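You operate a simulated robot arm through the tools that you are given. There is no shell and no other tool. Be economical: measure what you need, move in short steps, check, and stop when the job is done.

You run a simulated two-armed robot. Do the job below in one go: nothing can be reset, and whatever is moved stays where it is left.

Task
Put the 4 mm gap gauge from the packing bench on the shelf under the test bench and the 10 mm gap gauge on top of the white sample roll there.

The check looks at the end state, three seconds after you hand in, the way a careful person would. Anything else that was tipped, shoved, dropped, spilled or broken makes it a failure.

Robot
Two 6-joint arms with two-finger parallel grippers on one trunk, on a base that drives. Base frame: it is fixed to the floor where the robot stands at the start and does not move with it; the origin is under the middle of the robot, x ahead of it, y to its left, z up; the surface under the hand at the start is at about z = 906. Readings come in mm, rad, newtons and seconds.
The left shoulder is at the start at [60, 187, 1222], the right one opposite. With the tool pointing down near the work surface each hand reaches from about 240 to 620 mm from the robot's upright axis, wherever it stands, measured 20 degrees to its own side. Places, roughly: shelf under the test bench [700, -3100, 200]. Payload 1.57 kg a hand.
The tool frame of a hand sits at the grasp point between the pads (the TCP): z along the fingers, y along the line on which they close. The tips reach 30 mm beyond it. The gripper opens to 110 mm. The fingers are 24 mm wide and 12 mm thick; the gripper's body (48 by 112 mm) begins 78 mm behind the TCP.
Orientation is that of the tool frame in the base frame, as a unit quaternion [w, x, y, z]. With the fingers straight down and closing along the base's y, the tool's x points along the base's -x, its y along +y and its z along -z.

Tools
- The arms move only by the tool play_rows. It takes "left_series", "right_series" or both (then of equal length, played together; a hand with none holds still); each is a list of rows, each a list of 3 entries, a list of its own where there are three numbers: the shift along the tool's x, y, z in units of 200 mm (1.0 is 200 mm), then the turn, a rotation vector about the tool's x, y, z in units of 90 degrees (1.0 is 90 degrees), then the gripper command, from -1 (fully open) to 1 (shut), values between in proportion. In form: [[[dx, dy, dz], [wx, wy, wz], hand], ...]. A call has 1 to 20 rows; each row is the pose to reach, as a shift and turn from the pose commanded when the call began, along the tool's axes at that moment. A call with a number of a shift or a turn outside -1 to 1 is refused whole. Rows are played at 5 a second. More than 50 mm and 0.15 rad between two rows, or a gripper value outside its range, and nothing of the call is played. A pose out of reach is approached as far as the arm can. The call stops where the force on the tool passes 40 N (or 10 N more than at its start, if that is more) or the arm is blocked; 0.2 s more then pass. Each finger travels about 153 mm/s and halts on what it meets, pressing with about 32 N; the grip force reading is that of the motor and also rises with nothing between the fingers. The clock runs only during rows and for 0.2 s after the last one: add rows that repeat a pose to give the fingers time. It gives the time, the measured TCP pose, the force on the tool (base axes), the opening and the grip force at its end, in the units of the frame above (readings bear some noise), with the torque about the TCP (base axes, N m) and any sound that the robot's microphone picked up, and new pictures: "views" is both (left out), scene, wrist or none (wrist: the cameras of the hands that moved).
- Cameras (640 x 400 px; columns grow to the right, rows downward): "scene" is now at [13.7, -14.3, 1760.3]; the picture's right is [-0.18, -0.98, 0.00], its down [-0.76, 0.14, -0.63] and it looks along [0.62, -0.11, -0.78] (base axes); focal length 277 px, centre (320, 200). "left" rides on the left gripper at [70, -16, -141] in its tool frame; the picture's right is [0.23, 0.97, 0.00], its down [-0.86, 0.20, -0.48] and it looks along [-0.47, 0.11, 0.88] (tool axes); focal length 222 px, centre (320, 200). "right" rides on the right gripper at [70, 16, -141] in its tool frame; the picture's right is [-0.23, 0.97, 0.00], its down [-0.86, -0.20, -0.48] and it looks along [-0.47, -0.11, 0.88] (tool axes); focal length 222 px, centre (320, 200). There is no depth. A picture from a camera that has moved, and an enlarged one, comes with that camera's place and axes in the base frame and with its lens.
- slide_trunk(by): slides the trunk up (or, below 0, down) by that many mm; the arms and the scene camera ride with it, the base frame stays. It gives what a move gives, with no picture.
- roll_base(legs): drives the robot by 1 to 6 legs, each [ahead, left, turn to the left] in mm, mm and rad, along the robot's own axes; the way and the turn of a leg run together, so that a leg with both is an arc; at most 1500 mm and 3.142 rad a leg. The arms and the cameras ride along, it lands a little off, and it stops where it bumps. It gives what a move gives, and a new picture of the scene camera.
- pan_tilt(pan, tilt): turns the head with the scene camera to pan (to the left, within 1.501 rad either way) and tilt (down, from -0.506 to 1.204), counted from straight ahead of the robot. It gives what a move gives, and a new picture of the scene camera.
- enlarge(camera, box): a new picture of the part [left, top, right, bottom] of that camera's present view, enlarged. It takes no simulated time.
- close_job(): hands the job in; it is judged then, once.

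Work in short steps. Places have to be worked out from the pictures, the camera data and where the tool is seen: move nearer, look again, correct. Check each grasp and each placing, and mend what went wrong. You have 120 turns and 260 pictures in all, those below and enlarged ones among them. Open the grippers and draw the arms clear of the work before you hand the job in, unless the task says otherwise; then end with one line.

The tools are called after ">>>" as a command line: name --argument value ..., lists and objects as JSON in quotes. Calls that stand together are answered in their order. play_rows: Moves the arms, as the interface text tells. Its arguments: {"type":"object","properties":{"left_series":{"type":"array","items":{"type":"array"}},"right_series":{"type":"array","items":{"type":"array"}},"views":{"type":"string","enum":["both","scene","wrist","none"]}},"required":[]} The other tools are called the same way: slide_trunk (by) slides the trunk up or down; roll_base (legs) drives the base; pan_tilt (pan, tilt) turns the head that bears the scene camera; enlarge (camera, box) takes an enlarged picture of a part of a camera's view; close_job () hands the job in.

At the start:

```text
clock: 0.0
left_eef_pos: [341.6, 30.5, 1257.7]
left_tool_rot: [0.0, 0.0, 1.0, 0.0]
left_contact_force: [0.6, 0.3, 0.8]
left_moment: [-0.01, 0.02, 0.0]
left_width: 110.0
left_finger_force: 0.1
right_eef_pos: [372.8, -284.5, 1256.9]
right_tool_rot: [0.0, 0.0, 1.0, -0.001]
right_contact_force: [1.2, 0.5, 0.3]
right_moment: [0.01, -0.01, 0.01]
right_width: 109.8
right_finger_force: 0.0
trunk travel left (down, up): [-850.0, 140.0]
robot x, y, heading: [0.5, 0.0, -0.001]
head pan, tilt: [-0.182, 0.89]
```

scene: 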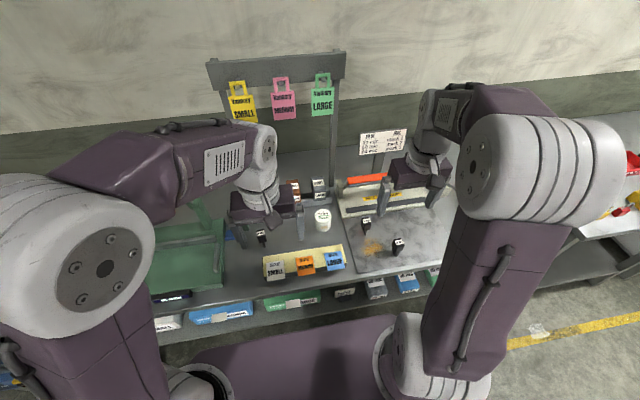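
right: 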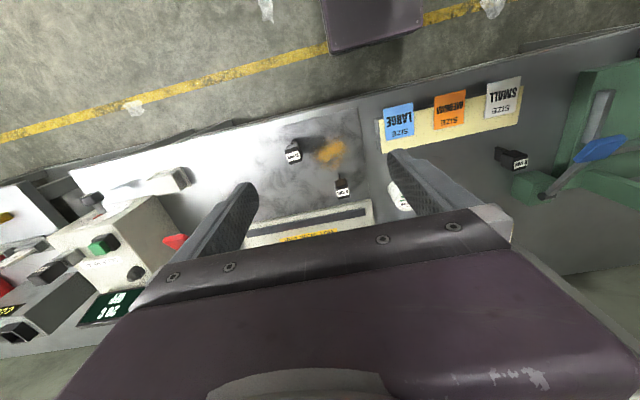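
left: 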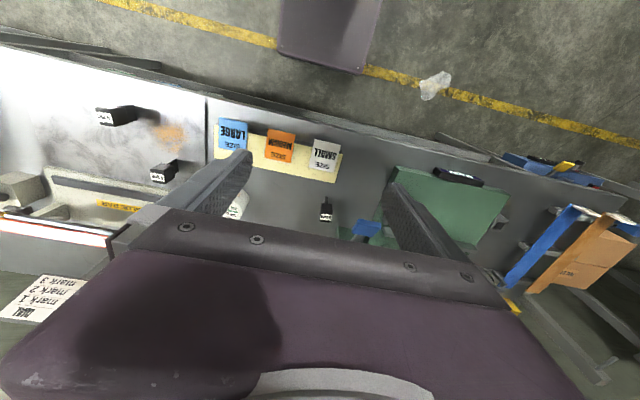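

The pictures show several small black blocks with white labels. I'll enlarge them to read which is which.

>>> enlarge --camera "right" --box '[260, 80, 540, 255]'

>>> enlarge --camera "scene" --box '[220, 120, 460, 300]'

>>> enlarge --camera "left" --box '[60, 80, 220, 200]'

```text
2.29 times, centred on (400, 168) of right
camera zoom: at [303.2, -268.7, 1398.6], right [0.23, 0.97, 0.0], down [0.86, -0.2, 0.48], along [0.47, -0.11, -0.88], focal length 508 px, centre (137, 274)
```

zoom: 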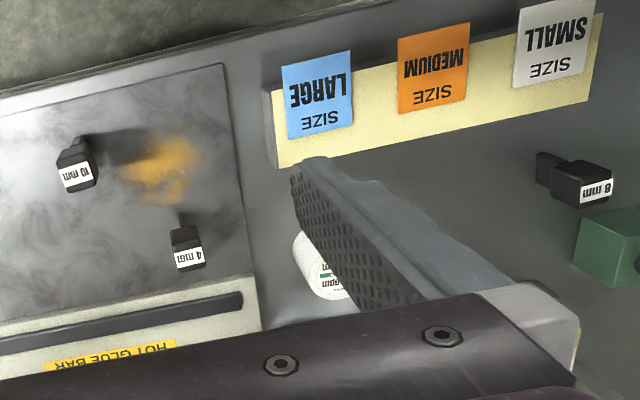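

```text
2.22 times, centred on (340, 210) of scene
camera zoom: at [13.7, -14.3, 1760.3], right [-0.18, -0.98, 0.0], down [-0.76, 0.14, -0.63], along [0.62, -0.11, -0.78], focal length 616 px, centre (276, 178)
```

zoom: 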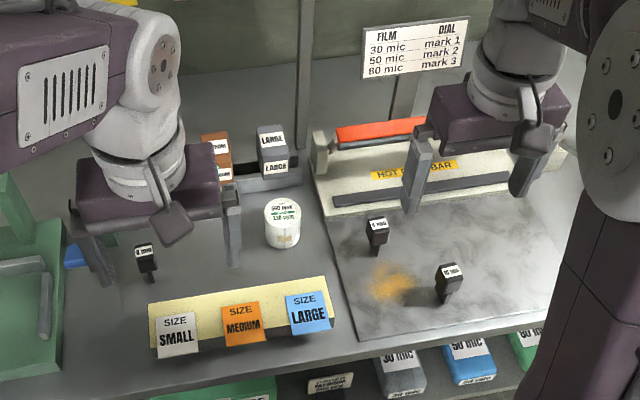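

```text
3.33 times, centred on (140, 140) of left
camera zoom: at [272.3, 15.1, 1398.0], right [-0.23, 0.97, 0.0], down [0.86, 0.2, 0.48], along [0.47, 0.11, -0.88], focal length 740 px, centre (920, 400)
```

zoom: 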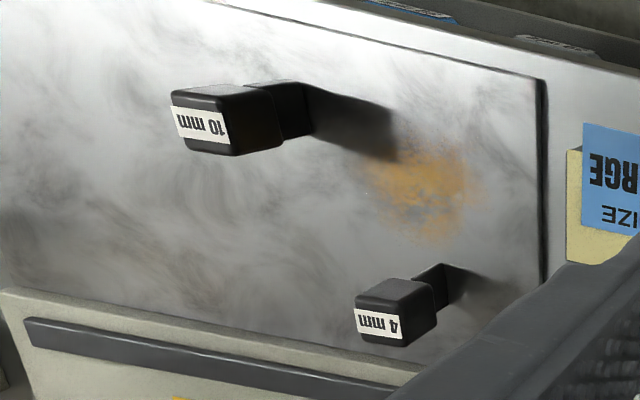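

Triangulating from both wrist cameras puts the 10 mm gauge top at about (423,-350,971) and the 4 mm at about (526,-271,970). I'll bring the right hand above the 10 mm gauge to look at its shape.

>>> play_rows --right_series '[[[-0.06, -0.08, 0.19], [0, 0, 0], -1], [[-0.12, -0.16, 0.38], [0, 0, 0], -1], [[-0.18, -0.24, 0.57], [0, 0, 0], -1], [[-0.25, -0.33, 0.76], [0, 0, 0], -1], [[-0.25, -0.33, 0.76], [0, 0, 0], -1]]' --views "wrist"

>>> enlarge --camera "right" --box '[200, 100, 440, 250]'

>>> enlarge --camera "scene" --box '[340, 190, 440, 260]'

```text
clock: 1.2
left_eef_pos: [342.3, 31.5, 1258.3]
left_tool_rot: [0.0, 0.0, 1.0, 0.0]
left_contact_force: [0.0, -0.2, -0.8]
left_moment: [-0.02, -0.06, 0.02]
left_width: 109.8
left_finger_force: 0.1
right_eef_pos: [424.6, -350.1, 1107.2]
right_tool_rot: [0.001, 0.0, 1.0, 0.0]
right_contact_force: [-0.2, -0.4, 0.5]
right_moment: [-0.03, -0.01, 0.02]
right_width: 110.4
right_finger_force: 0.0
trunk travel left (down, up): [-850.0, 140.0]
robot x, y, heading: [-1.5, -0.2, 0.003]
head pan, tilt: [-0.182, 0.89]
camera right: at [355.5, -334.2, 1248.6], right [0.23, 0.97, 0.0], down [0.85, -0.2, 0.48], along [0.47, -0.11, -0.88], focal length 222 px, centre (320, 200)
```

right: 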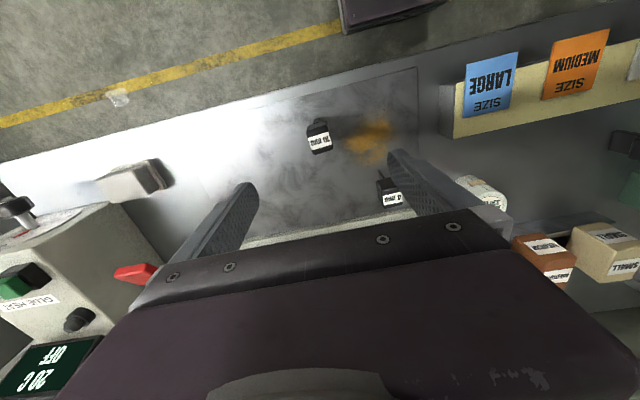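

```text
2.67 times, centred on (320, 175) of right
camera zoom: at [355.5, -334.2, 1248.6], right [0.23, 0.97, 0.0], down [0.85, -0.2, 0.48], along [0.47, -0.11, -0.88], focal length 592 px, centre (320, 267)
```

zoom: 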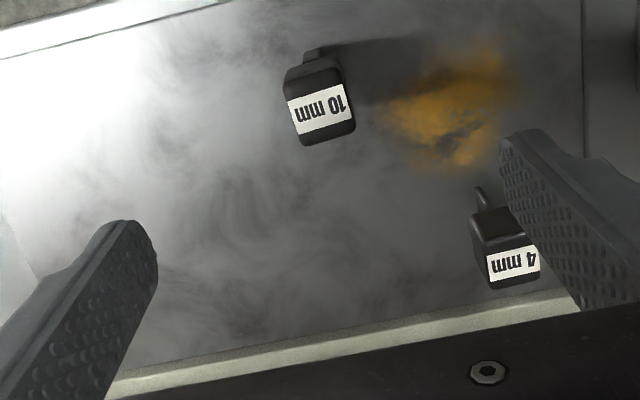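

```text
5.71 times, centred on (390, 225) of scene
camera zoom: at [13.5, -14.1, 1760.3], right [-0.18, -0.98, 0.0], down [-0.76, 0.14, -0.63], along [0.62, -0.11, -0.78], focal length 1584 px, centre (-80, 57)
```

zoom: 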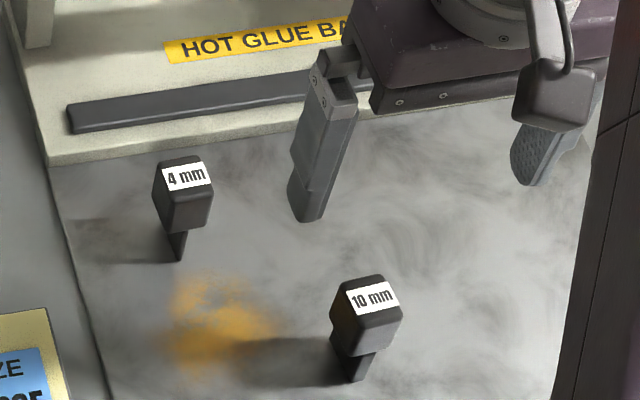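

Both gauges stand upright on thin blades with square heads aligned with the base axes. Before choosing a grasp I'll pan the head to the right to see the test bench shelf.

>>> pan_tilt --pan -1.35 --tilt 0.45

>>> enlarge --camera "scene" --box '[200, 120, 440, 270]'

```text
clock: 2.6
left_eef_pos: [342.3, 31.1, 1257.4]
left_tool_rot: [0.0, 0.001, 1.0, 0.0]
left_contact_force: [-0.9, 0.0, -0.7]
left_moment: [0.0, 0.02, 0.0]
left_width: 110.0
left_finger_force: 0.1
right_eef_pos: [425.2, -349.3, 1107.9]
right_tool_rot: [0.0, 0.0, 1.0, 0.0]
right_contact_force: [0.1, -1.0, 0.4]
right_moment: [0.02, 0.01, 0.04]
right_width: 110.1
right_finger_force: 0.1
trunk travel left (down, up): [-850.0, 140.0]
robot x, y, heading: [2.2, 0.1, 0.003]
head pan, tilt: [-1.349, 0.45]
camera scene: at [-41.0, -90.0, 1797.9], right [-0.98, -0.22, 0.0], down [-0.1, 0.42, -0.9], along [0.2, -0.88, -0.44], focal length 277 px, centre (320, 200)
```

scene: 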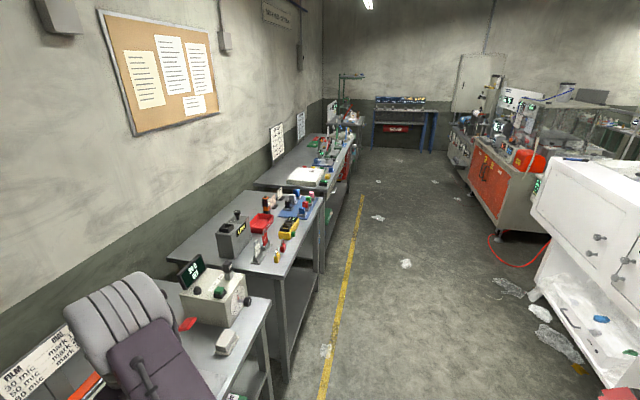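

```text
2.67 times, centred on (320, 195) of scene
camera zoom: at [-41.0, -90.0, 1797.9], right [-0.98, -0.22, 0.0], down [-0.1, 0.42, -0.9], along [0.2, -0.88, -0.44], focal length 739 px, centre (320, 213)
```

zoom: 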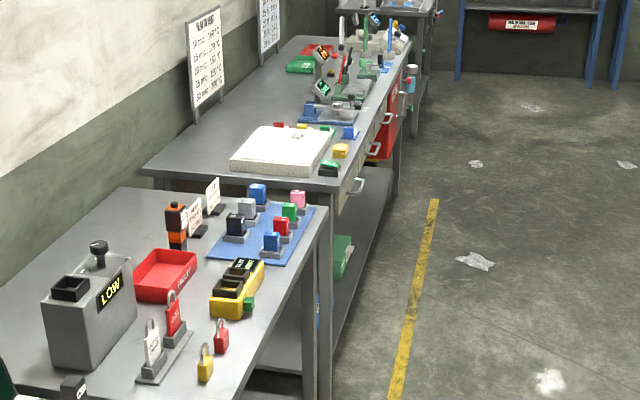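

The test bench is the third one along the wall. I'll back off from the bench and drive along it first to look at the shelf, since its clearance decides how I should grasp.

>>> roll_base --legs '[[-500, 0, 0], [0, -1500, 0], [0, -1500, 0]]'

>>> pan_tilt --pan 0 --tilt 0.7

```text
clock: 19.7
left_eef_pos: [-210.2, -3007.6, 1257.6]
left_tool_rot: [-0.001, 0.022, 1.0, 0.0]
left_contact_force: [-0.2, -0.3, -0.7]
left_moment: [0.03, -0.01, -0.02]
left_width: 109.7
left_finger_force: 0.0
right_eef_pos: [-144.4, -3391.9, 1107.9]
right_tool_rot: [0.0, 0.022, 1.0, -0.001]
right_contact_force: [0.3, 0.3, 0.8]
right_moment: [-0.03, 0.01, -0.02]
right_width: 109.8
right_finger_force: 0.1
trunk travel left (down, up): [-850.0, 140.0]
robot x, y, heading: [-549.9, -3024.8, -0.04]
head pan, tilt: [-1.349, 0.45]
camera scene: at [-598.6, -3112.5, 1797.9], right [-0.98, -0.18, 0.0], down [-0.08, 0.43, -0.9], along [0.16, -0.89, -0.43], focal length 277 px, centre (320, 200)
```

scene: 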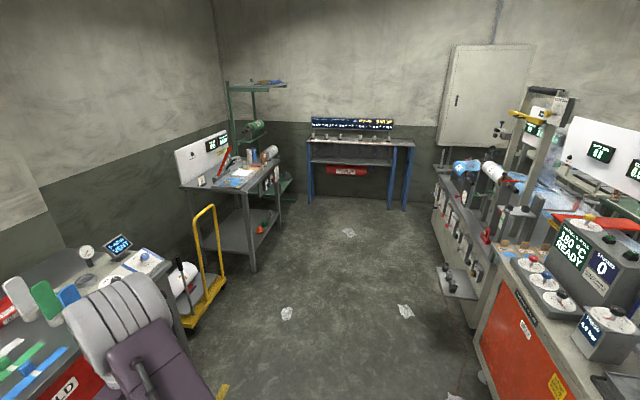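

```text
clock: 21.2
left_eef_pos: [-211.7, -3008.0, 1257.4]
left_tool_rot: [-0.001, 0.022, 1.0, 0.0]
left_contact_force: [0.8, -0.5, 0.0]
left_moment: [0.01, -0.01, -0.03]
left_width: 109.7
left_finger_force: 0.1
right_eef_pos: [-145.6, -3392.4, 1108.3]
right_tool_rot: [0.0, 0.021, 1.0, 0.0]
right_contact_force: [0.2, 1.0, 0.7]
right_moment: [-0.02, 0.03, -0.01]
right_width: 110.0
right_finger_force: 0.0
trunk travel left (down, up): [-850.0, 140.0]
robot x, y, heading: [-553.2, -3021.1, -0.042]
head pan, tilt: [0.0, 0.7]
camera scene: at [-530.0, -3026.6, 1775.7], right [-0.04, -1.0, 0.0], down [-0.64, 0.03, -0.77], along [0.76, -0.03, -0.64], focal length 277 px, centre (320, 200)
```

scene: 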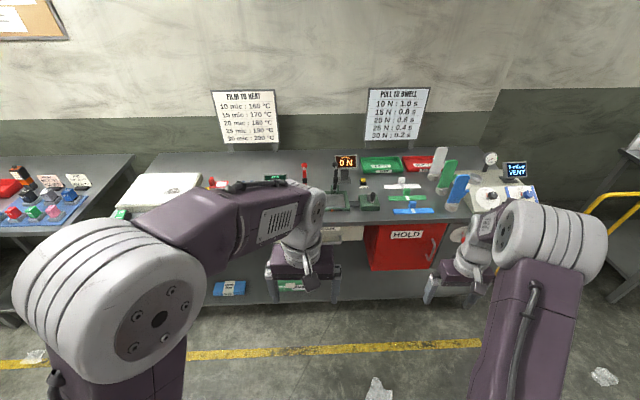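

I'll lower the trunk so the head camera can look under the test bench.

>>> slide_trunk --by -700

>>> pan_tilt --pan 0 --tilt 0.6

```text
refused: -700 is not a number from -400 to 400
```

```text
clock: 21.9
left_eef_pos: [-210.7, -3007.8, 1257.2]
left_tool_rot: [0.001, 0.022, 1.0, -0.001]
left_contact_force: [-0.5, -0.4, -0.1]
left_moment: [-0.02, 0.03, -0.01]
left_width: 110.1
left_finger_force: 0.0
right_eef_pos: [-145.0, -3392.4, 1107.7]
right_tool_rot: [0.0, 0.022, 1.0, 0.0]
right_contact_force: [0.3, -0.7, -0.7]
right_moment: [0.01, 0.0, -0.01]
right_width: 110.1
right_finger_force: 0.0
trunk travel left (down, up): [-850.0, 140.0]
robot x, y, heading: [-552.8, -3027.1, -0.04]
head pan, tilt: [0.0, 0.6]
camera scene: at [-526.6, -3026.6, 1784.3], right [-0.04, -1.0, 0.0], down [-0.56, 0.02, -0.82], along [0.82, -0.04, -0.57], focal length 277 px, centre (320, 200)
```

scene: 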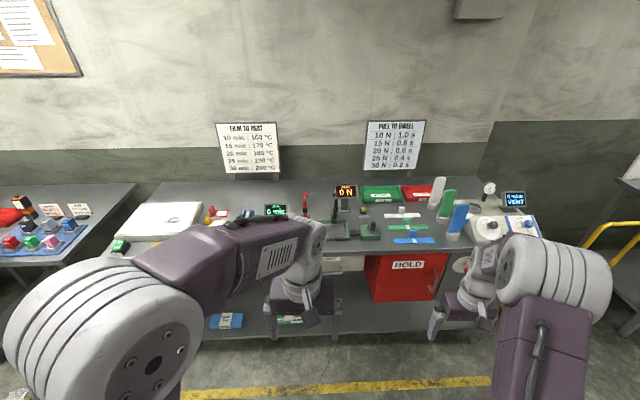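

The slide is limited to 400 mm a call, so I'll lower in two steps.

>>> slide_trunk --by -400

>>> slide_trunk --by -300

>>> pan_tilt --pan 0 --tilt 0.55

```text
clock: 25.7
left_eef_pos: [-210.8, -3008.3, 858.7]
left_tool_rot: [0.0, 0.021, 1.0, 0.0]
left_contact_force: [-0.5, 0.2, 0.5]
left_moment: [0.0, 0.02, 0.01]
left_width: 110.2
left_finger_force: 0.2
right_eef_pos: [-145.7, -3391.6, 708.3]
right_tool_rot: [0.001, 0.022, 1.0, 0.001]
right_contact_force: [-0.2, 0.7, -0.2]
right_moment: [0.0, -0.02, 0.01]
right_width: 110.1
right_finger_force: 0.1
trunk travel left (down, up): [-450.0, 540.0]
robot x, y, heading: [-551.6, -3025.7, -0.04]
head pan, tilt: [0.0, 0.6]
```

```text
clock: 28.7
left_eef_pos: [-211.3, -3007.3, 557.4]
left_tool_rot: [0.0, 0.022, 1.0, 0.001]
left_contact_force: [-0.2, -0.3, 0.5]
left_moment: [0.01, -0.04, -0.03]
left_width: 109.9
left_finger_force: 0.2
right_eef_pos: [-144.1, -3392.7, 407.8]
right_tool_rot: [-0.001, 0.021, 1.0, 0.0]
right_contact_force: [-1.2, -0.9, -0.6]
right_moment: [0.0, 0.01, 0.01]
right_width: 110.0
right_finger_force: 0.0
trunk travel left (down, up): [-150.0, 840.0]
robot x, y, heading: [-551.5, -3027.1, -0.046]
head pan, tilt: [0.0, 0.6]
```

```text
clock: 29.3
left_eef_pos: [-210.6, -3008.9, 558.5]
left_tool_rot: [0.0, 0.022, 1.0, 0.001]
left_contact_force: [-1.0, -0.5, 0.0]
left_moment: [0.0, 0.0, 0.01]
left_width: 110.1
left_finger_force: 0.0
right_eef_pos: [-144.6, -3392.5, 407.8]
right_tool_rot: [0.0, 0.022, 1.0, 0.0]
right_contact_force: [0.5, 0.2, -0.1]
right_moment: [0.02, -0.02, 0.0]
right_width: 110.3
right_finger_force: 0.1
trunk travel left (down, up): [-150.0, 840.0]
robot x, y, heading: [-555.2, -3026.4, -0.047]
head pan, tilt: [0.0, 0.55]
camera scene: at [-525.2, -3026.6, 1088.8], right [-0.04, -1.0, 0.0], down [-0.52, 0.02, -0.85], along [0.85, -0.04, -0.52], focal length 277 px, centre (320, 200)
```

scene: 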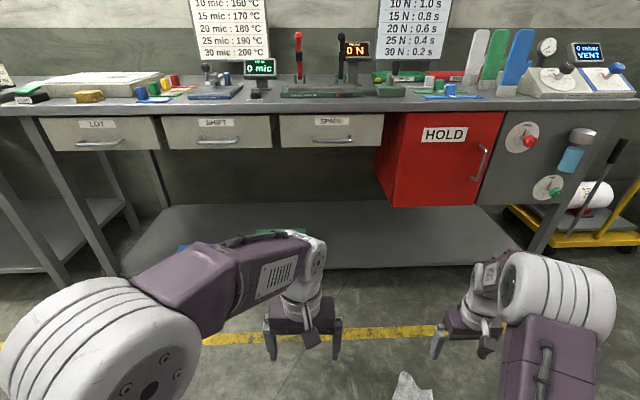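

The arm hides the left part of the shelf. I'll look with the wrist cameras and an enlarged scene view.

>>> enlarge --camera "left" --box '[0, 0, 640, 400]'

>>> enlarge --camera "scene" --box '[100, 180, 420, 380]'

>>> pan_tilt --pan 0.3 --tilt 0.35

```text
1.00 times, centred on (320, 200) of left (not enlarged: the box is as wide or as high as the picture)
camera zoom: at [-281.2, -3021.4, 698.0], right [-0.18, 0.98, 0.0], down [0.86, 0.16, 0.48], along [0.47, 0.09, -0.88], focal length 222 px, centre (320, 200)
```

zoom: 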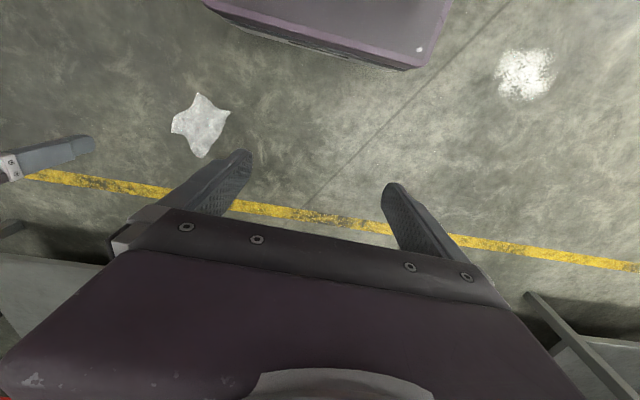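

```text
2.00 times, centred on (260, 280) of scene
camera zoom: at [-525.2, -3026.6, 1088.8], right [-0.04, -1.0, 0.0], down [-0.52, 0.02, -0.85], along [0.85, -0.04, -0.52], focal length 554 px, centre (440, 40)
```

zoom: 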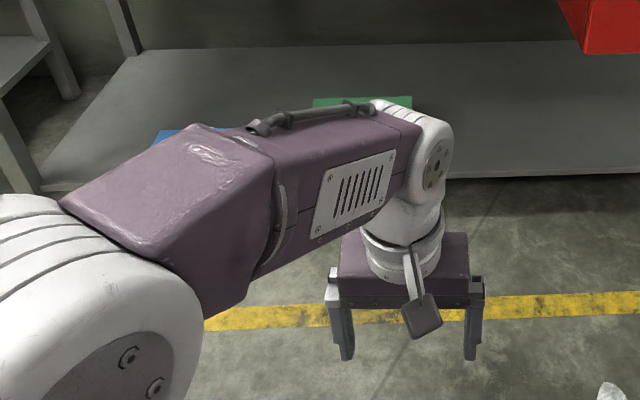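

```text
clock: 30.1
left_eef_pos: [-210.8, -3008.0, 557.5]
left_tool_rot: [0.0, 0.022, 1.0, 0.0]
left_contact_force: [1.1, -0.4, -0.1]
left_moment: [0.0, 0.03, 0.0]
left_width: 110.3
left_finger_force: 0.0
right_eef_pos: [-144.4, -3392.5, 408.4]
right_tool_rot: [-0.001, 0.022, 1.0, 0.0]
right_contact_force: [-0.5, -0.7, 0.9]
right_moment: [0.02, 0.01, -0.01]
right_width: 110.1
right_finger_force: 0.1
trunk travel left (down, up): [-150.0, 840.0]
robot x, y, heading: [-552.1, -3020.0, -0.048]
head pan, tilt: [0.3, 0.351]
camera scene: at [-524.9, -2999.1, 1107.0], right [0.25, -0.97, 0.0], down [-0.33, -0.09, -0.94], along [0.91, 0.24, -0.34], focal length 277 px, centre (320, 200)
```

scene: 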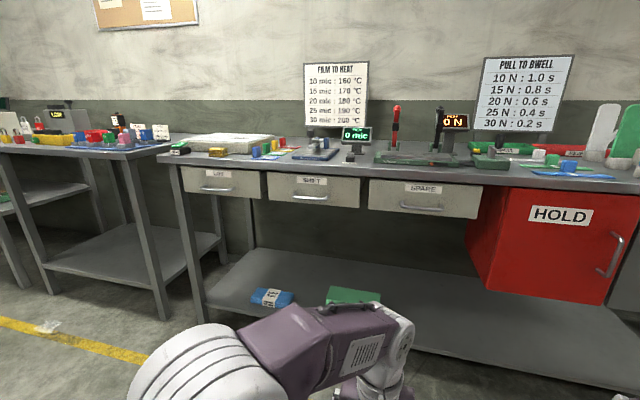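

Blue and green items lie on the shelf at about y -2500 to -2800, partly hidden. I'll move left so they sit between the arms in view.

>>> roll_base --legs '[[0, 250, 0.046]]'

>>> pan_tilt --pan 0 --tilt 0.6

```text
clock: 32.0
left_eef_pos: [-206.0, -2746.6, 558.7]
left_tool_rot: [0.0, 0.001, 1.0, 0.0]
left_contact_force: [0.6, 0.1, -0.8]
left_moment: [0.03, 0.05, 0.02]
left_width: 109.8
left_finger_force: 0.0
right_eef_pos: [-123.3, -3125.8, 408.7]
right_tool_rot: [0.0, 0.001, 1.0, -0.001]
right_contact_force: [0.4, -0.1, 0.2]
right_moment: [0.0, 0.02, 0.02]
right_width: 110.1
right_finger_force: 0.0
trunk travel left (down, up): [-150.0, 840.0]
robot x, y, heading: [-548.8, -2772.5, -0.0]
head pan, tilt: [0.3, 0.351]
camera scene: at [-520.4, -2749.0, 1107.1], right [0.29, -0.96, 0.0], down [-0.33, -0.1, -0.94], along [0.9, 0.28, -0.34], focal length 277 px, centre (320, 200)
```

scene: 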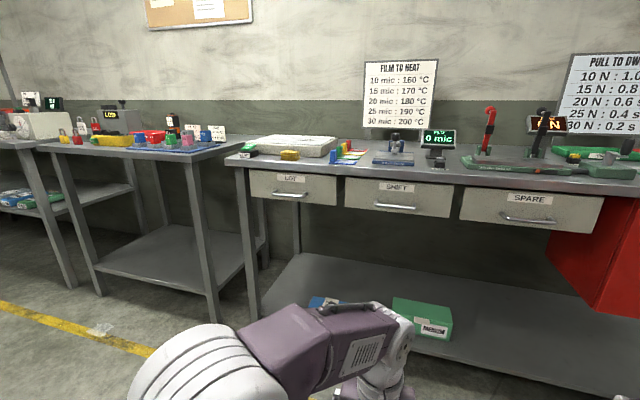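

```text
clock: 32.8
left_eef_pos: [-206.7, -2746.1, 557.9]
left_tool_rot: [0.0, 0.001, 1.0, 0.001]
left_contact_force: [0.4, 1.0, -0.4]
left_moment: [-0.03, 0.0, 0.02]
left_width: 110.1
left_finger_force: 0.1
right_eef_pos: [-124.8, -3126.2, 407.2]
right_tool_rot: [0.0, 0.001, 1.0, 0.0]
right_contact_force: [0.6, -0.2, -0.4]
right_moment: [-0.03, -0.01, -0.01]
right_width: 110.1
right_finger_force: 0.1
trunk travel left (down, up): [-150.0, 840.0]
robot x, y, heading: [-546.7, -2773.5, -0.001]
head pan, tilt: [0.0, 0.6]
camera scene: at [-521.0, -2776.6, 1084.4], right [0.0, -1.0, 0.0], down [-0.56, 0.0, -0.83], along [0.83, 0.0, -0.56], focal length 277 px, centre (320, 200)
```

scene: 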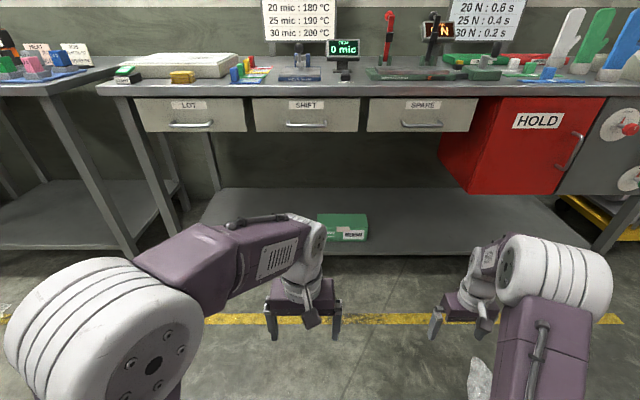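

Only blue and green boxes show so far, and no white roll. I'll back up for a wider and lower view of the shelf and what is around it.

>>> roll_base --legs '[[-300, -300, 0]]'

>>> pan_tilt --pan 0 --tilt 0.4

>>> enlarge --camera "scene" --box '[80, 120, 560, 420]'

```text
clock: 35.4
left_eef_pos: [-511.9, -3037.9, 557.3]
left_tool_rot: [0.0, 0.0, 1.0, 0.0]
left_contact_force: [-0.5, -0.3, 0.4]
left_moment: [-0.01, -0.02, -0.01]
left_width: 109.9
left_finger_force: 0.0
right_eef_pos: [-428.8, -3417.8, 408.1]
right_tool_rot: [0.001, -0.002, 1.0, -0.001]
right_contact_force: [-0.6, -0.1, -0.4]
right_moment: [0.02, 0.0, 0.03]
right_width: 110.1
right_finger_force: 0.1
trunk travel left (down, up): [-150.0, 840.0]
robot x, y, heading: [-854.8, -3070.2, 0.003]
head pan, tilt: [0.0, 0.6]
camera scene: at [-826.9, -3070.3, 1084.3], right [0.0, -1.0, 0.0], down [-0.56, 0.0, -0.83], along [0.83, 0.0, -0.56], focal length 277 px, centre (320, 200)
```

scene: 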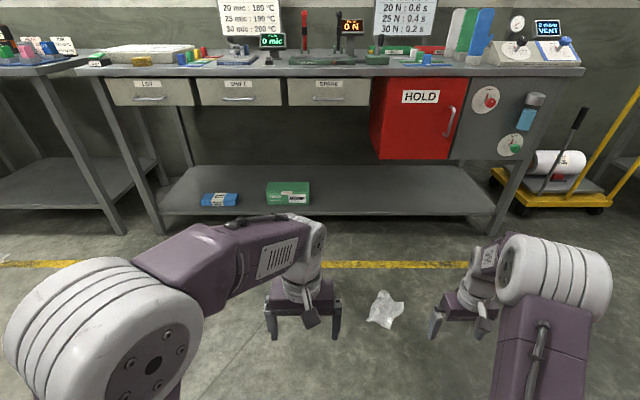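

```text
clock: 36.1
left_eef_pos: [-512.2, -3037.3, 558.3]
left_tool_rot: [0.0, -0.002, 1.0, 0.0]
left_contact_force: [0.5, 0.5, -0.5]
left_moment: [-0.03, 0.0, 0.01]
left_width: 110.1
left_finger_force: 0.0
right_eef_pos: [-428.6, -3418.2, 407.9]
right_tool_rot: [-0.001, -0.002, 1.0, -0.001]
right_contact_force: [-0.2, -0.6, 0.1]
right_moment: [-0.02, 0.03, 0.0]
right_width: 109.9
right_finger_force: 0.0
trunk travel left (down, up): [-150.0, 840.0]
robot x, y, heading: [-855.3, -3072.6, 0.003]
head pan, tilt: [0.0, 0.4]
camera scene: at [-822.6, -3070.3, 1102.5], right [0.0, -1.0, 0.0], down [-0.39, 0.0, -0.92], along [0.92, 0.0, -0.39], focal length 277 px, centre (320, 200)
```

scene: 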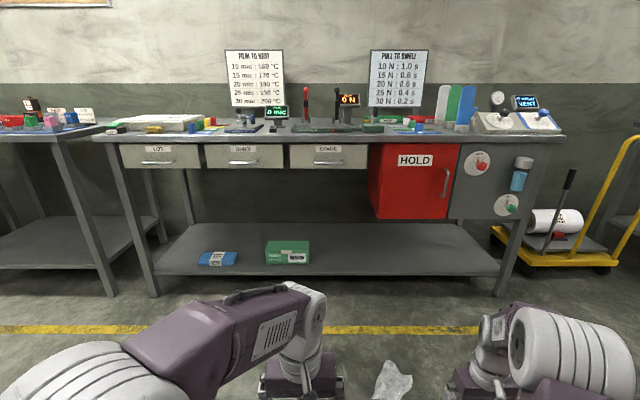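

```text
refused: 420 is not a number from 0 to 400
```

The shelf holds only blue and green boxes, but on the bench top stand a white, a green and a blue item. I'll enlarge those and the cart's roll.

>>> enlarge --camera "scene" --box '[360, 70, 600, 220]'

>>> enlarge --camera "scene" --box '[480, 160, 640, 280]'

>>> enlarge --camera "scene" --box '[180, 210, 340, 310]'

>>> slide_trunk --by 400

>>> slide_trunk --by 300

>>> roll_base --legs '[[300, -300, 0]]'

>>> enlarge --camera "scene" --box '[200, 100, 520, 300]'

```text
2.67 times, centred on (480, 145) of scene
camera zoom: at [-822.6, -3070.3, 1102.5], right [0.0, -1.0, 0.0], down [-0.39, 0.0, -0.92], along [0.92, 0.0, -0.39], focal length 739 px, centre (-107, 347)
```

zoom: 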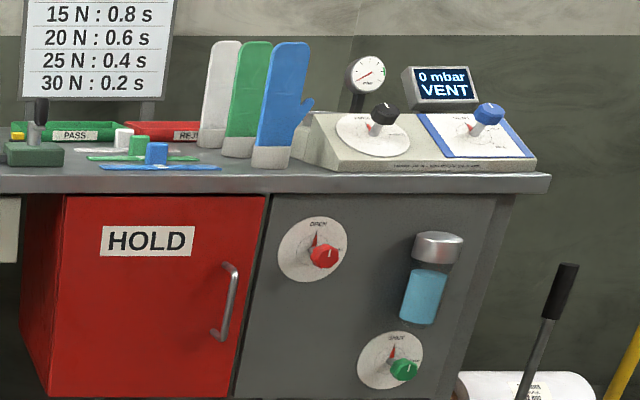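

```text
3.33 times, centred on (560, 220) of scene
camera zoom: at [-822.6, -3070.3, 1102.5], right [0.0, -1.0, 0.0], down [-0.39, 0.0, -0.92], along [0.92, 0.0, -0.39], focal length 924 px, centre (-480, 133)
```

zoom: 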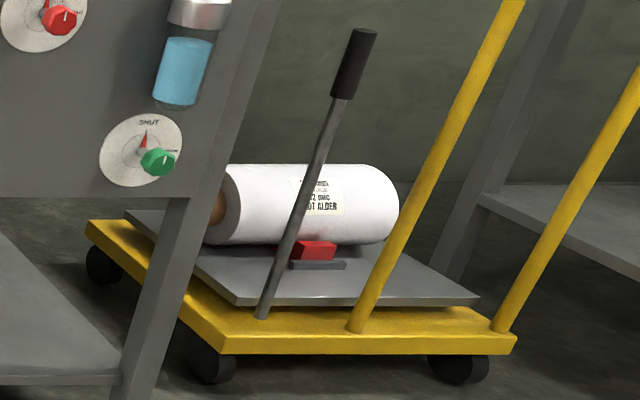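

```text
4.00 times, centred on (260, 260) of scene
camera zoom: at [-822.6, -3070.3, 1102.5], right [0.0, -1.0, 0.0], down [-0.39, 0.0, -0.92], along [0.92, 0.0, -0.39], focal length 1109 px, centre (560, -40)
```

zoom: 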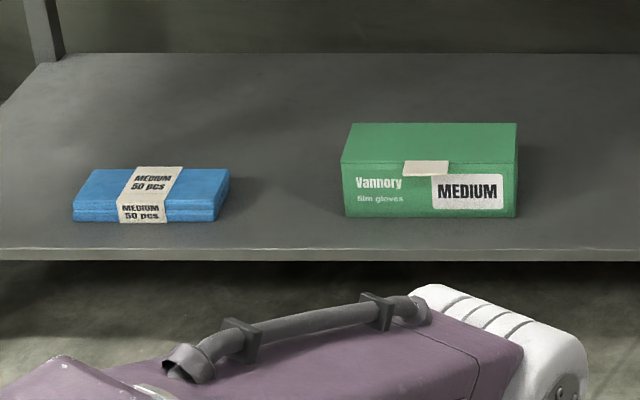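

```text
clock: 39.9
left_eef_pos: [-512.2, -3037.7, 958.1]
left_tool_rot: [0.0, -0.001, 1.0, 0.001]
left_contact_force: [-0.1, 0.1, 0.2]
left_moment: [-0.03, 0.01, 0.0]
left_width: 110.2
left_finger_force: 0.0
right_eef_pos: [-428.5, -3417.4, 807.9]
right_tool_rot: [0.0, -0.001, 1.0, 0.0]
right_contact_force: [0.1, -0.9, 0.1]
right_moment: [0.02, -0.03, 0.03]
right_width: 110.0
right_finger_force: 0.0
trunk travel left (down, up): [-550.0, 440.0]
robot x, y, heading: [-856.5, -3069.9, 0.006]
head pan, tilt: [0.0, 0.4]
```

```text
clock: 42.9
left_eef_pos: [-511.7, -3038.0, 1257.7]
left_tool_rot: [0.0, 0.0, 1.0, 0.001]
left_contact_force: [0.4, -0.2, 0.0]
left_moment: [-0.03, 0.01, 0.02]
left_width: 110.0
left_finger_force: 0.1
right_eef_pos: [-429.5, -3418.4, 1107.0]
right_tool_rot: [0.0, -0.002, 1.0, 0.0]
right_contact_force: [-0.2, 0.0, -0.1]
right_moment: [-0.01, 0.03, 0.02]
right_width: 109.7
right_finger_force: 0.1
trunk travel left (down, up): [-850.0, 140.0]
robot x, y, heading: [-856.6, -3072.4, 0.002]
head pan, tilt: [0.0, 0.4]
```

```text
clock: 45.5
left_eef_pos: [-221.1, -3338.8, 1258.3]
left_tool_rot: [0.001, 0.001, 1.0, 0.001]
left_contact_force: [0.1, -0.4, 0.1]
left_moment: [-0.01, -0.01, 0.02]
left_width: 109.9
left_finger_force: 0.0
right_eef_pos: [-138.6, -3720.6, 1107.8]
right_tool_rot: [0.0, 0.0, 1.0, -0.001]
right_contact_force: [-0.3, 0.2, -0.4]
right_moment: [-0.01, 0.02, 0.02]
right_width: 110.0
right_finger_force: 0.1
trunk travel left (down, up): [-850.0, 140.0]
robot x, y, heading: [-559.6, -3374.6, 0.0]
head pan, tilt: [0.0, 0.4]
camera scene: at [-532.7, -3370.9, 1802.6], right [0.0, -1.0, 0.0], down [-0.39, 0.0, -0.92], along [0.92, 0.0, -0.39], focal length 277 px, centre (320, 200)
```

scene: 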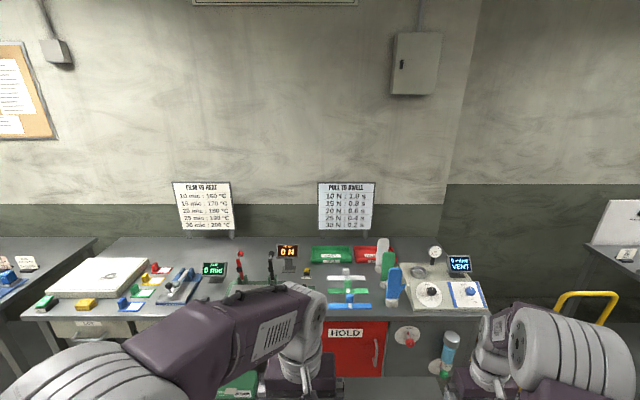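

```text
2.00 times, centred on (360, 200) of scene
camera zoom: at [-532.7, -3370.9, 1802.6], right [0.0, -1.0, 0.0], down [-0.39, 0.0, -0.92], along [0.92, 0.0, -0.39], focal length 554 px, centre (240, 200)
```

zoom: 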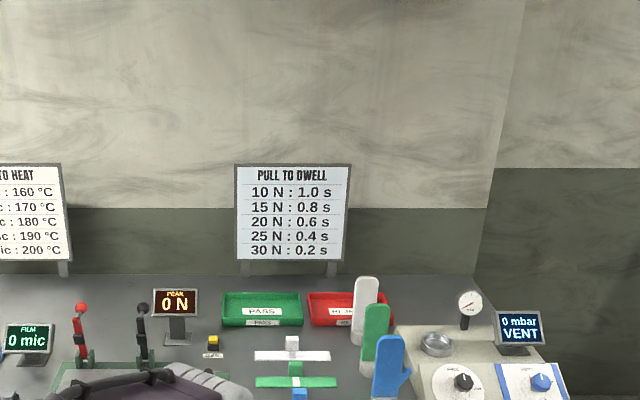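

Those are gloves, not rolls. I'll check the left half of the test bench top for a roll, then return to the packing bench to read the white cylinder's label.

>>> enlarge --camera "scene" --box '[20, 220, 260, 370]'

>>> roll_base --legs '[[0, 1500, 0], [0, 1500, 0], [0, 374, 0], [300, 0, 0]]'

>>> pan_tilt --pan -0.15 --tilt 0.7

>>> enlarge --camera "scene" --box '[240, 120, 400, 220]'

```text
2.67 times, centred on (140, 295) of scene
camera zoom: at [-532.7, -3370.9, 1802.6], right [0.0, -1.0, 0.0], down [-0.39, 0.0, -0.92], along [0.92, 0.0, -0.39], focal length 739 px, centre (800, -53)
```

zoom: 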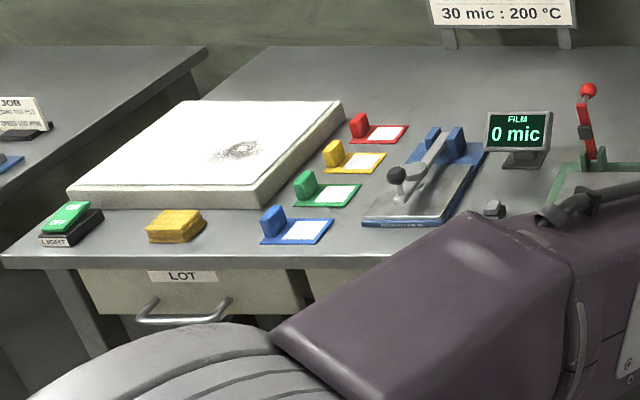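

```text
clock: 63.6
left_eef_pos: [39.6, 62.5, 1258.0]
left_tool_rot: [0.001, -0.017, 1.0, 0.0]
left_contact_force: [0.4, -0.9, -0.1]
left_moment: [0.02, -0.05, 0.0]
left_width: 110.1
left_finger_force: 0.0
right_eef_pos: [135.8, -315.2, 1108.9]
right_tool_rot: [0.001, -0.019, 1.0, 0.0]
right_contact_force: [-0.4, 0.2, -0.4]
right_moment: [0.03, -0.03, 0.03]
right_width: 109.8
right_finger_force: 0.1
trunk travel left (down, up): [-850.0, 140.0]
robot x, y, heading: [-297.4, 19.5, 0.034]
head pan, tilt: [0.0, 0.4]
camera scene: at [-270.6, 19.3, 1802.6], right [0.04, -1.0, 0.0], down [-0.39, -0.01, -0.92], along [0.92, 0.03, -0.39], focal length 277 px, centre (320, 200)
```

scene: 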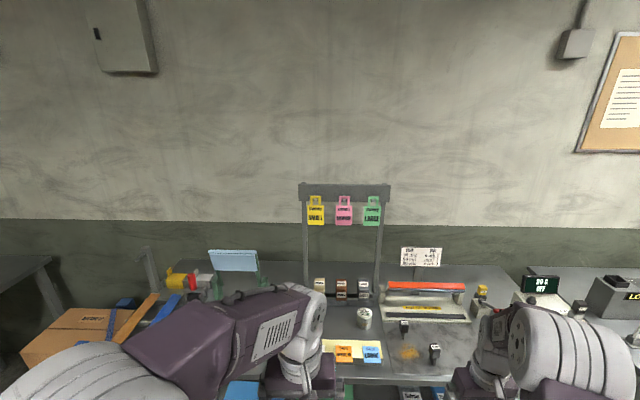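

```text
clock: 64.4
left_eef_pos: [42.8, 61.5, 1258.4]
left_tool_rot: [0.0, -0.017, 1.0, 0.001]
left_contact_force: [-0.1, -0.7, 0.1]
left_moment: [0.01, -0.01, 0.0]
left_width: 110.2
left_finger_force: 0.1
right_eef_pos: [138.4, -315.9, 1108.1]
right_tool_rot: [0.0, -0.019, 1.0, 0.0]
right_contact_force: [0.8, 0.6, 0.3]
right_moment: [-0.04, 0.03, -0.01]
right_width: 110.0
right_finger_force: 0.0
trunk travel left (down, up): [-850.0, 140.0]
robot x, y, heading: [-299.8, 19.6, 0.032]
head pan, tilt: [-0.15, 0.7]
camera scene: at [-274.5, 6.4, 1775.7], right [-0.11, -0.99, 0.0], down [-0.64, 0.07, -0.76], along [0.76, -0.09, -0.64], focal length 277 px, centre (320, 200)
```

scene: 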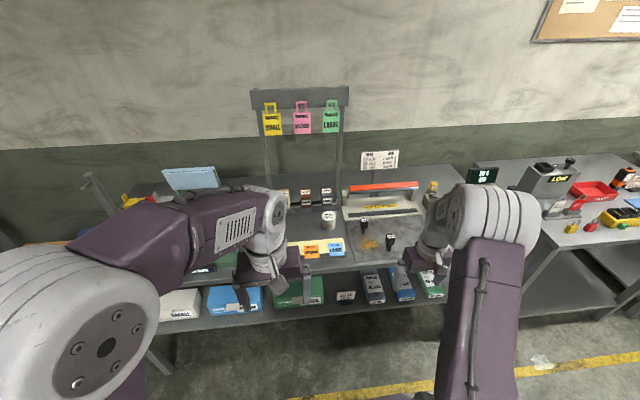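

```text
4.00 times, centred on (320, 170) of scene
camera zoom: at [-274.5, 6.4, 1775.7], right [-0.11, -0.99, 0.0], down [-0.64, 0.07, -0.76], along [0.76, -0.09, -0.64], focal length 1109 px, centre (320, 320)
```

zoom: 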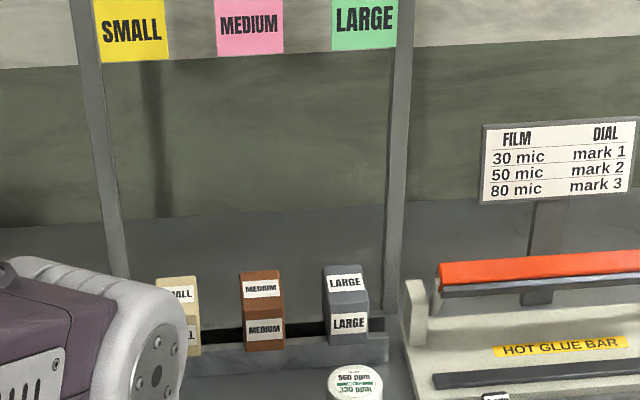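

Next I'll read the small white cylinder and the items on the packing bench's lower shelf.

>>> enlarge --camera "scene" --box '[300, 195, 364, 235]'

>>> enlarge --camera "scene" --box '[280, 230, 460, 340]'

>>> enlarge --camera "scene" --box '[100, 160, 300, 340]'

```text
10.00 times, centred on (332, 215) of scene
camera zoom: at [-274.5, 6.4, 1775.7], right [-0.11, -0.99, 0.0], down [-0.64, 0.07, -0.76], along [0.76, -0.09, -0.64], focal length 2771 px, centre (200, 50)
```

zoom: 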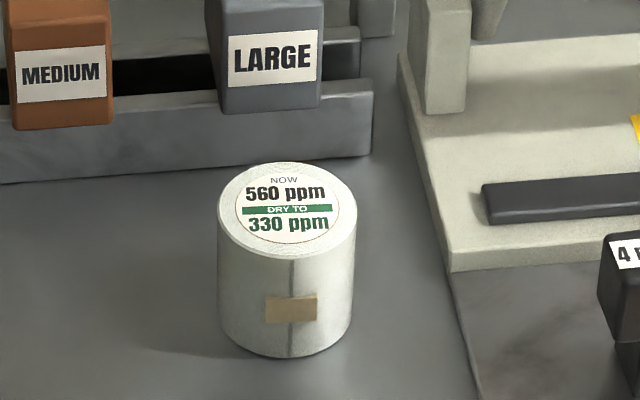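

```text
3.56 times, centred on (370, 285) of scene
camera zoom: at [-274.5, 6.4, 1775.7], right [-0.11, -0.99, 0.0], down [-0.64, 0.07, -0.76], along [0.76, -0.09, -0.64], focal length 985 px, centre (142, -102)
```

zoom: 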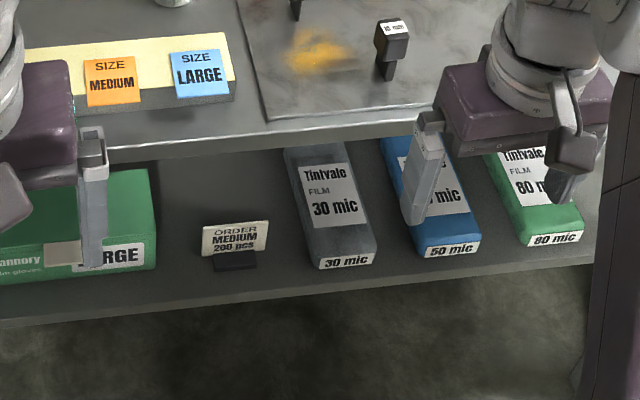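

```text
2.22 times, centred on (200, 250) of scene
camera zoom: at [-274.5, 6.4, 1775.7], right [-0.11, -0.99, 0.0], down [-0.64, 0.07, -0.76], along [0.76, -0.09, -0.64], focal length 616 px, centre (587, 89)
```

zoom: 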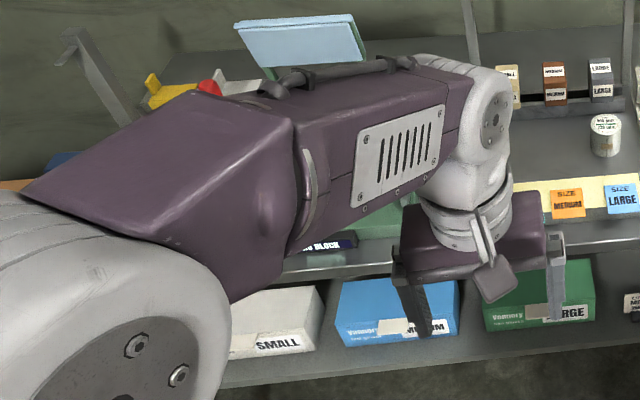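

The white cylinder on the packing bench is wound film with a moisture tag, so it is the white sample roll, and "there" means the packing bench. The big roll on the cart is stock. I'll drive back to the start pose to put the 10 mm gauge on this roll.

>>> roll_base --legs '[[0, 0, -0.032], [300, -20, 0]]'

>>> enlarge --camera "right" --box '[200, 80, 520, 280]'

>>> enlarge --camera "left" --box '[0, 80, 320, 280]'

```text
clock: 66.8
left_eef_pos: [339.0, 31.9, 1258.6]
left_tool_rot: [0.0, 0.0, 1.0, 0.0]
left_contact_force: [-0.8, 0.3, -0.1]
left_moment: [0.03, -0.01, 0.02]
left_width: 110.2
left_finger_force: 0.0
right_eef_pos: [421.2, -349.6, 1108.0]
right_tool_rot: [0.001, 0.0, 1.0, 0.0]
right_contact_force: [0.1, -0.1, 0.2]
right_moment: [-0.01, -0.03, -0.01]
right_width: 110.1
right_finger_force: 0.0
trunk travel left (down, up): [-850.0, 140.0]
robot x, y, heading: [-1.2, 1.9, -0.002]
head pan, tilt: [-0.15, 0.7]
camera scene: at [18.1, -13.4, 1775.8], right [-0.15, -0.99, 0.0], down [-0.64, 0.1, -0.77], along [0.76, -0.11, -0.64], focal length 277 px, centre (320, 200)
```

scene: 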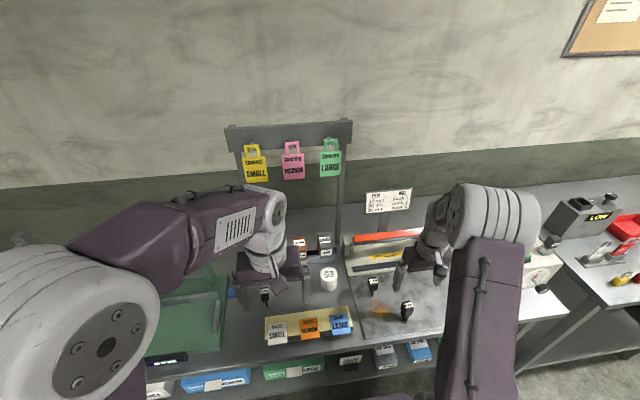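

```text
2.00 times, centred on (360, 180) of right
camera zoom: at [351.8, -334.2, 1249.6], right [0.23, 0.97, 0.0], down [0.85, -0.2, 0.48], along [0.47, -0.11, -0.88], focal length 444 px, centre (240, 240)
```

zoom: 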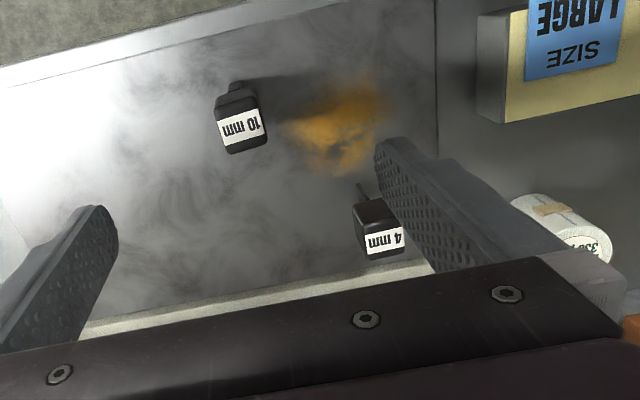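

```text
2.00 times, centred on (160, 180) of left
camera zoom: at [268.1, 15.0, 1398.6], right [-0.23, 0.97, 0.0], down [0.85, 0.2, 0.48], along [0.47, 0.11, -0.88], focal length 444 px, centre (640, 240)
```

zoom: 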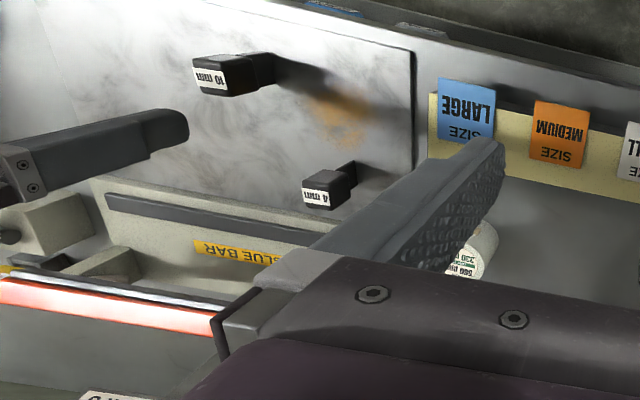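

The 10 mm head reads at (422,-349.5), top about 971, and the hand is directly above it. I'll descend to z≈957 with the fingers part open and look.

>>> play_rows --right_series '[[[0, 0, 0.2], [0, 0, 0], -0.4], [[0, 0, 0.4], [0, 0, 0], -0.4], [[0, 0, 0.55], [0, 0, 0], -0.4], [[0, 0, 0.68], [0, 0, 0], -0.4], [[0, 0, 0.755], [0, 0, 0], -0.4], [[0, 0, 0.755], [0, 0, 0], -0.4]]' --views "both"

>>> enlarge --camera "right" --box '[200, 60, 440, 210]'

>>> enlarge --camera "scene" --box '[340, 220, 460, 330]'

```text
clock: 68.2
left_eef_pos: [339.5, 31.2, 1258.9]
left_tool_rot: [0.0, 0.0, 1.0, 0.0]
left_contact_force: [0.5, 0.4, 0.8]
left_moment: [0.03, 0.03, -0.01]
left_width: 110.2
left_finger_force: 0.2
right_eef_pos: [424.2, -349.4, 958.1]
right_tool_rot: [0.0, 0.001, 1.0, 0.0]
right_contact_force: [0.0, 0.6, 0.4]
right_moment: [0.01, -0.03, -0.02]
right_width: 76.9
right_finger_force: 0.1
trunk travel left (down, up): [-850.0, 140.0]
robot x, y, heading: [-1.0, -0.4, 0.004]
head pan, tilt: [-0.15, 0.7]
camera scene: at [21.2, -13.3, 1775.7], right [-0.15, -0.99, 0.0], down [-0.64, 0.1, -0.76], along [0.76, -0.11, -0.64], focal length 277 px, centre (320, 200)
camera right: at [354.2, -334.2, 1099.3], right [0.23, 0.97, 0.0], down [0.86, -0.2, 0.48], along [0.47, -0.11, -0.88], focal length 222 px, centre (320, 200)
```

scene: 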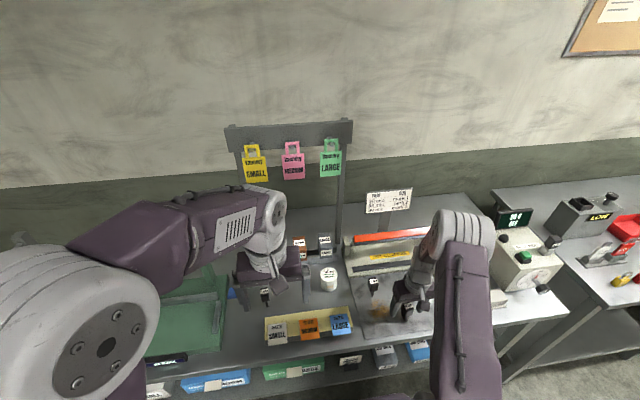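
right: 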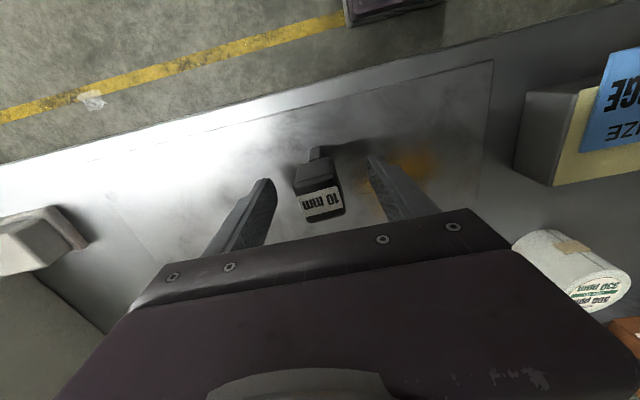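

```text
2.67 times, centred on (320, 135) of right
camera zoom: at [354.2, -334.2, 1099.3], right [0.23, 0.97, 0.0], down [0.86, -0.2, 0.48], along [0.47, -0.11, -0.88], focal length 592 px, centre (320, 373)
```

zoom: 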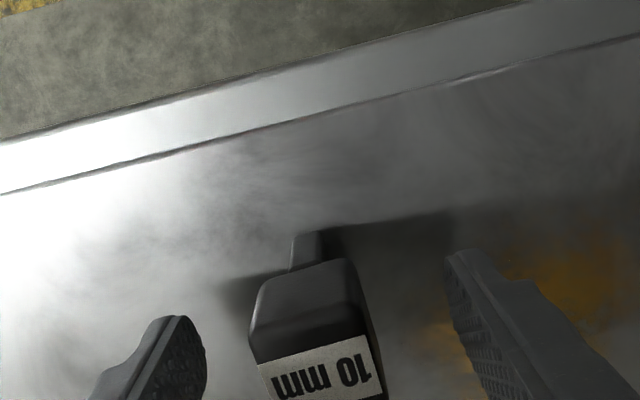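

```text
3.64 times, centred on (400, 275) of scene
camera zoom: at [21.2, -13.3, 1775.7], right [-0.15, -0.99, 0.0], down [-0.64, 0.1, -0.76], along [0.76, -0.11, -0.64], focal length 1008 px, centre (29, -73)
```

zoom: 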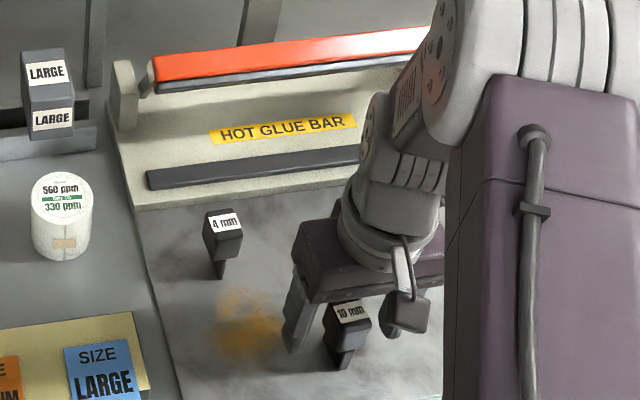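

The head sits centred between the fingers, and the roll top is roughly at (585,-125,955). I'll close on the gauge.

>>> play_rows --right_series '[[[0, 0, 0], [0, 0, 0], 0.2], [[0, 0, 0], [0, 0, 0], 0.6], [[0, 0, 0], [0, 0, 0], 1], [[0, 0, 0], [0, 0, 0], 1], [[0, 0, 0], [0, 0, 0], 1]]' --views "wrist"

```text
clock: 69.4
left_eef_pos: [340.6, 30.9, 1258.0]
left_tool_rot: [0.0, 0.0, 1.0, 0.0]
left_contact_force: [-0.7, -0.3, 0.1]
left_moment: [-0.01, 0.0, 0.0]
left_width: 110.0
left_finger_force: 0.2
right_eef_pos: [422.7, -349.1, 958.8]
right_tool_rot: [0.001, 0.0, 1.0, 0.0]
right_contact_force: [1.1, 0.8, 0.2]
right_moment: [0.0, 0.01, -0.02]
right_width: 27.4
right_finger_force: 32.0
trunk travel left (down, up): [-850.0, 140.0]
robot x, y, heading: [1.3, 0.5, -0.005]
head pan, tilt: [-0.15, 0.7]
camera right: at [354.1, -334.4, 1099.5], right [0.23, 0.97, 0.0], down [0.86, -0.2, 0.48], along [0.47, -0.11, -0.88], focal length 222 px, centre (320, 200)
```

right: 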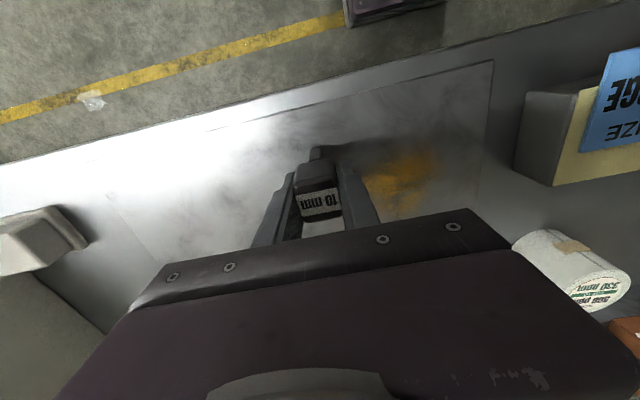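

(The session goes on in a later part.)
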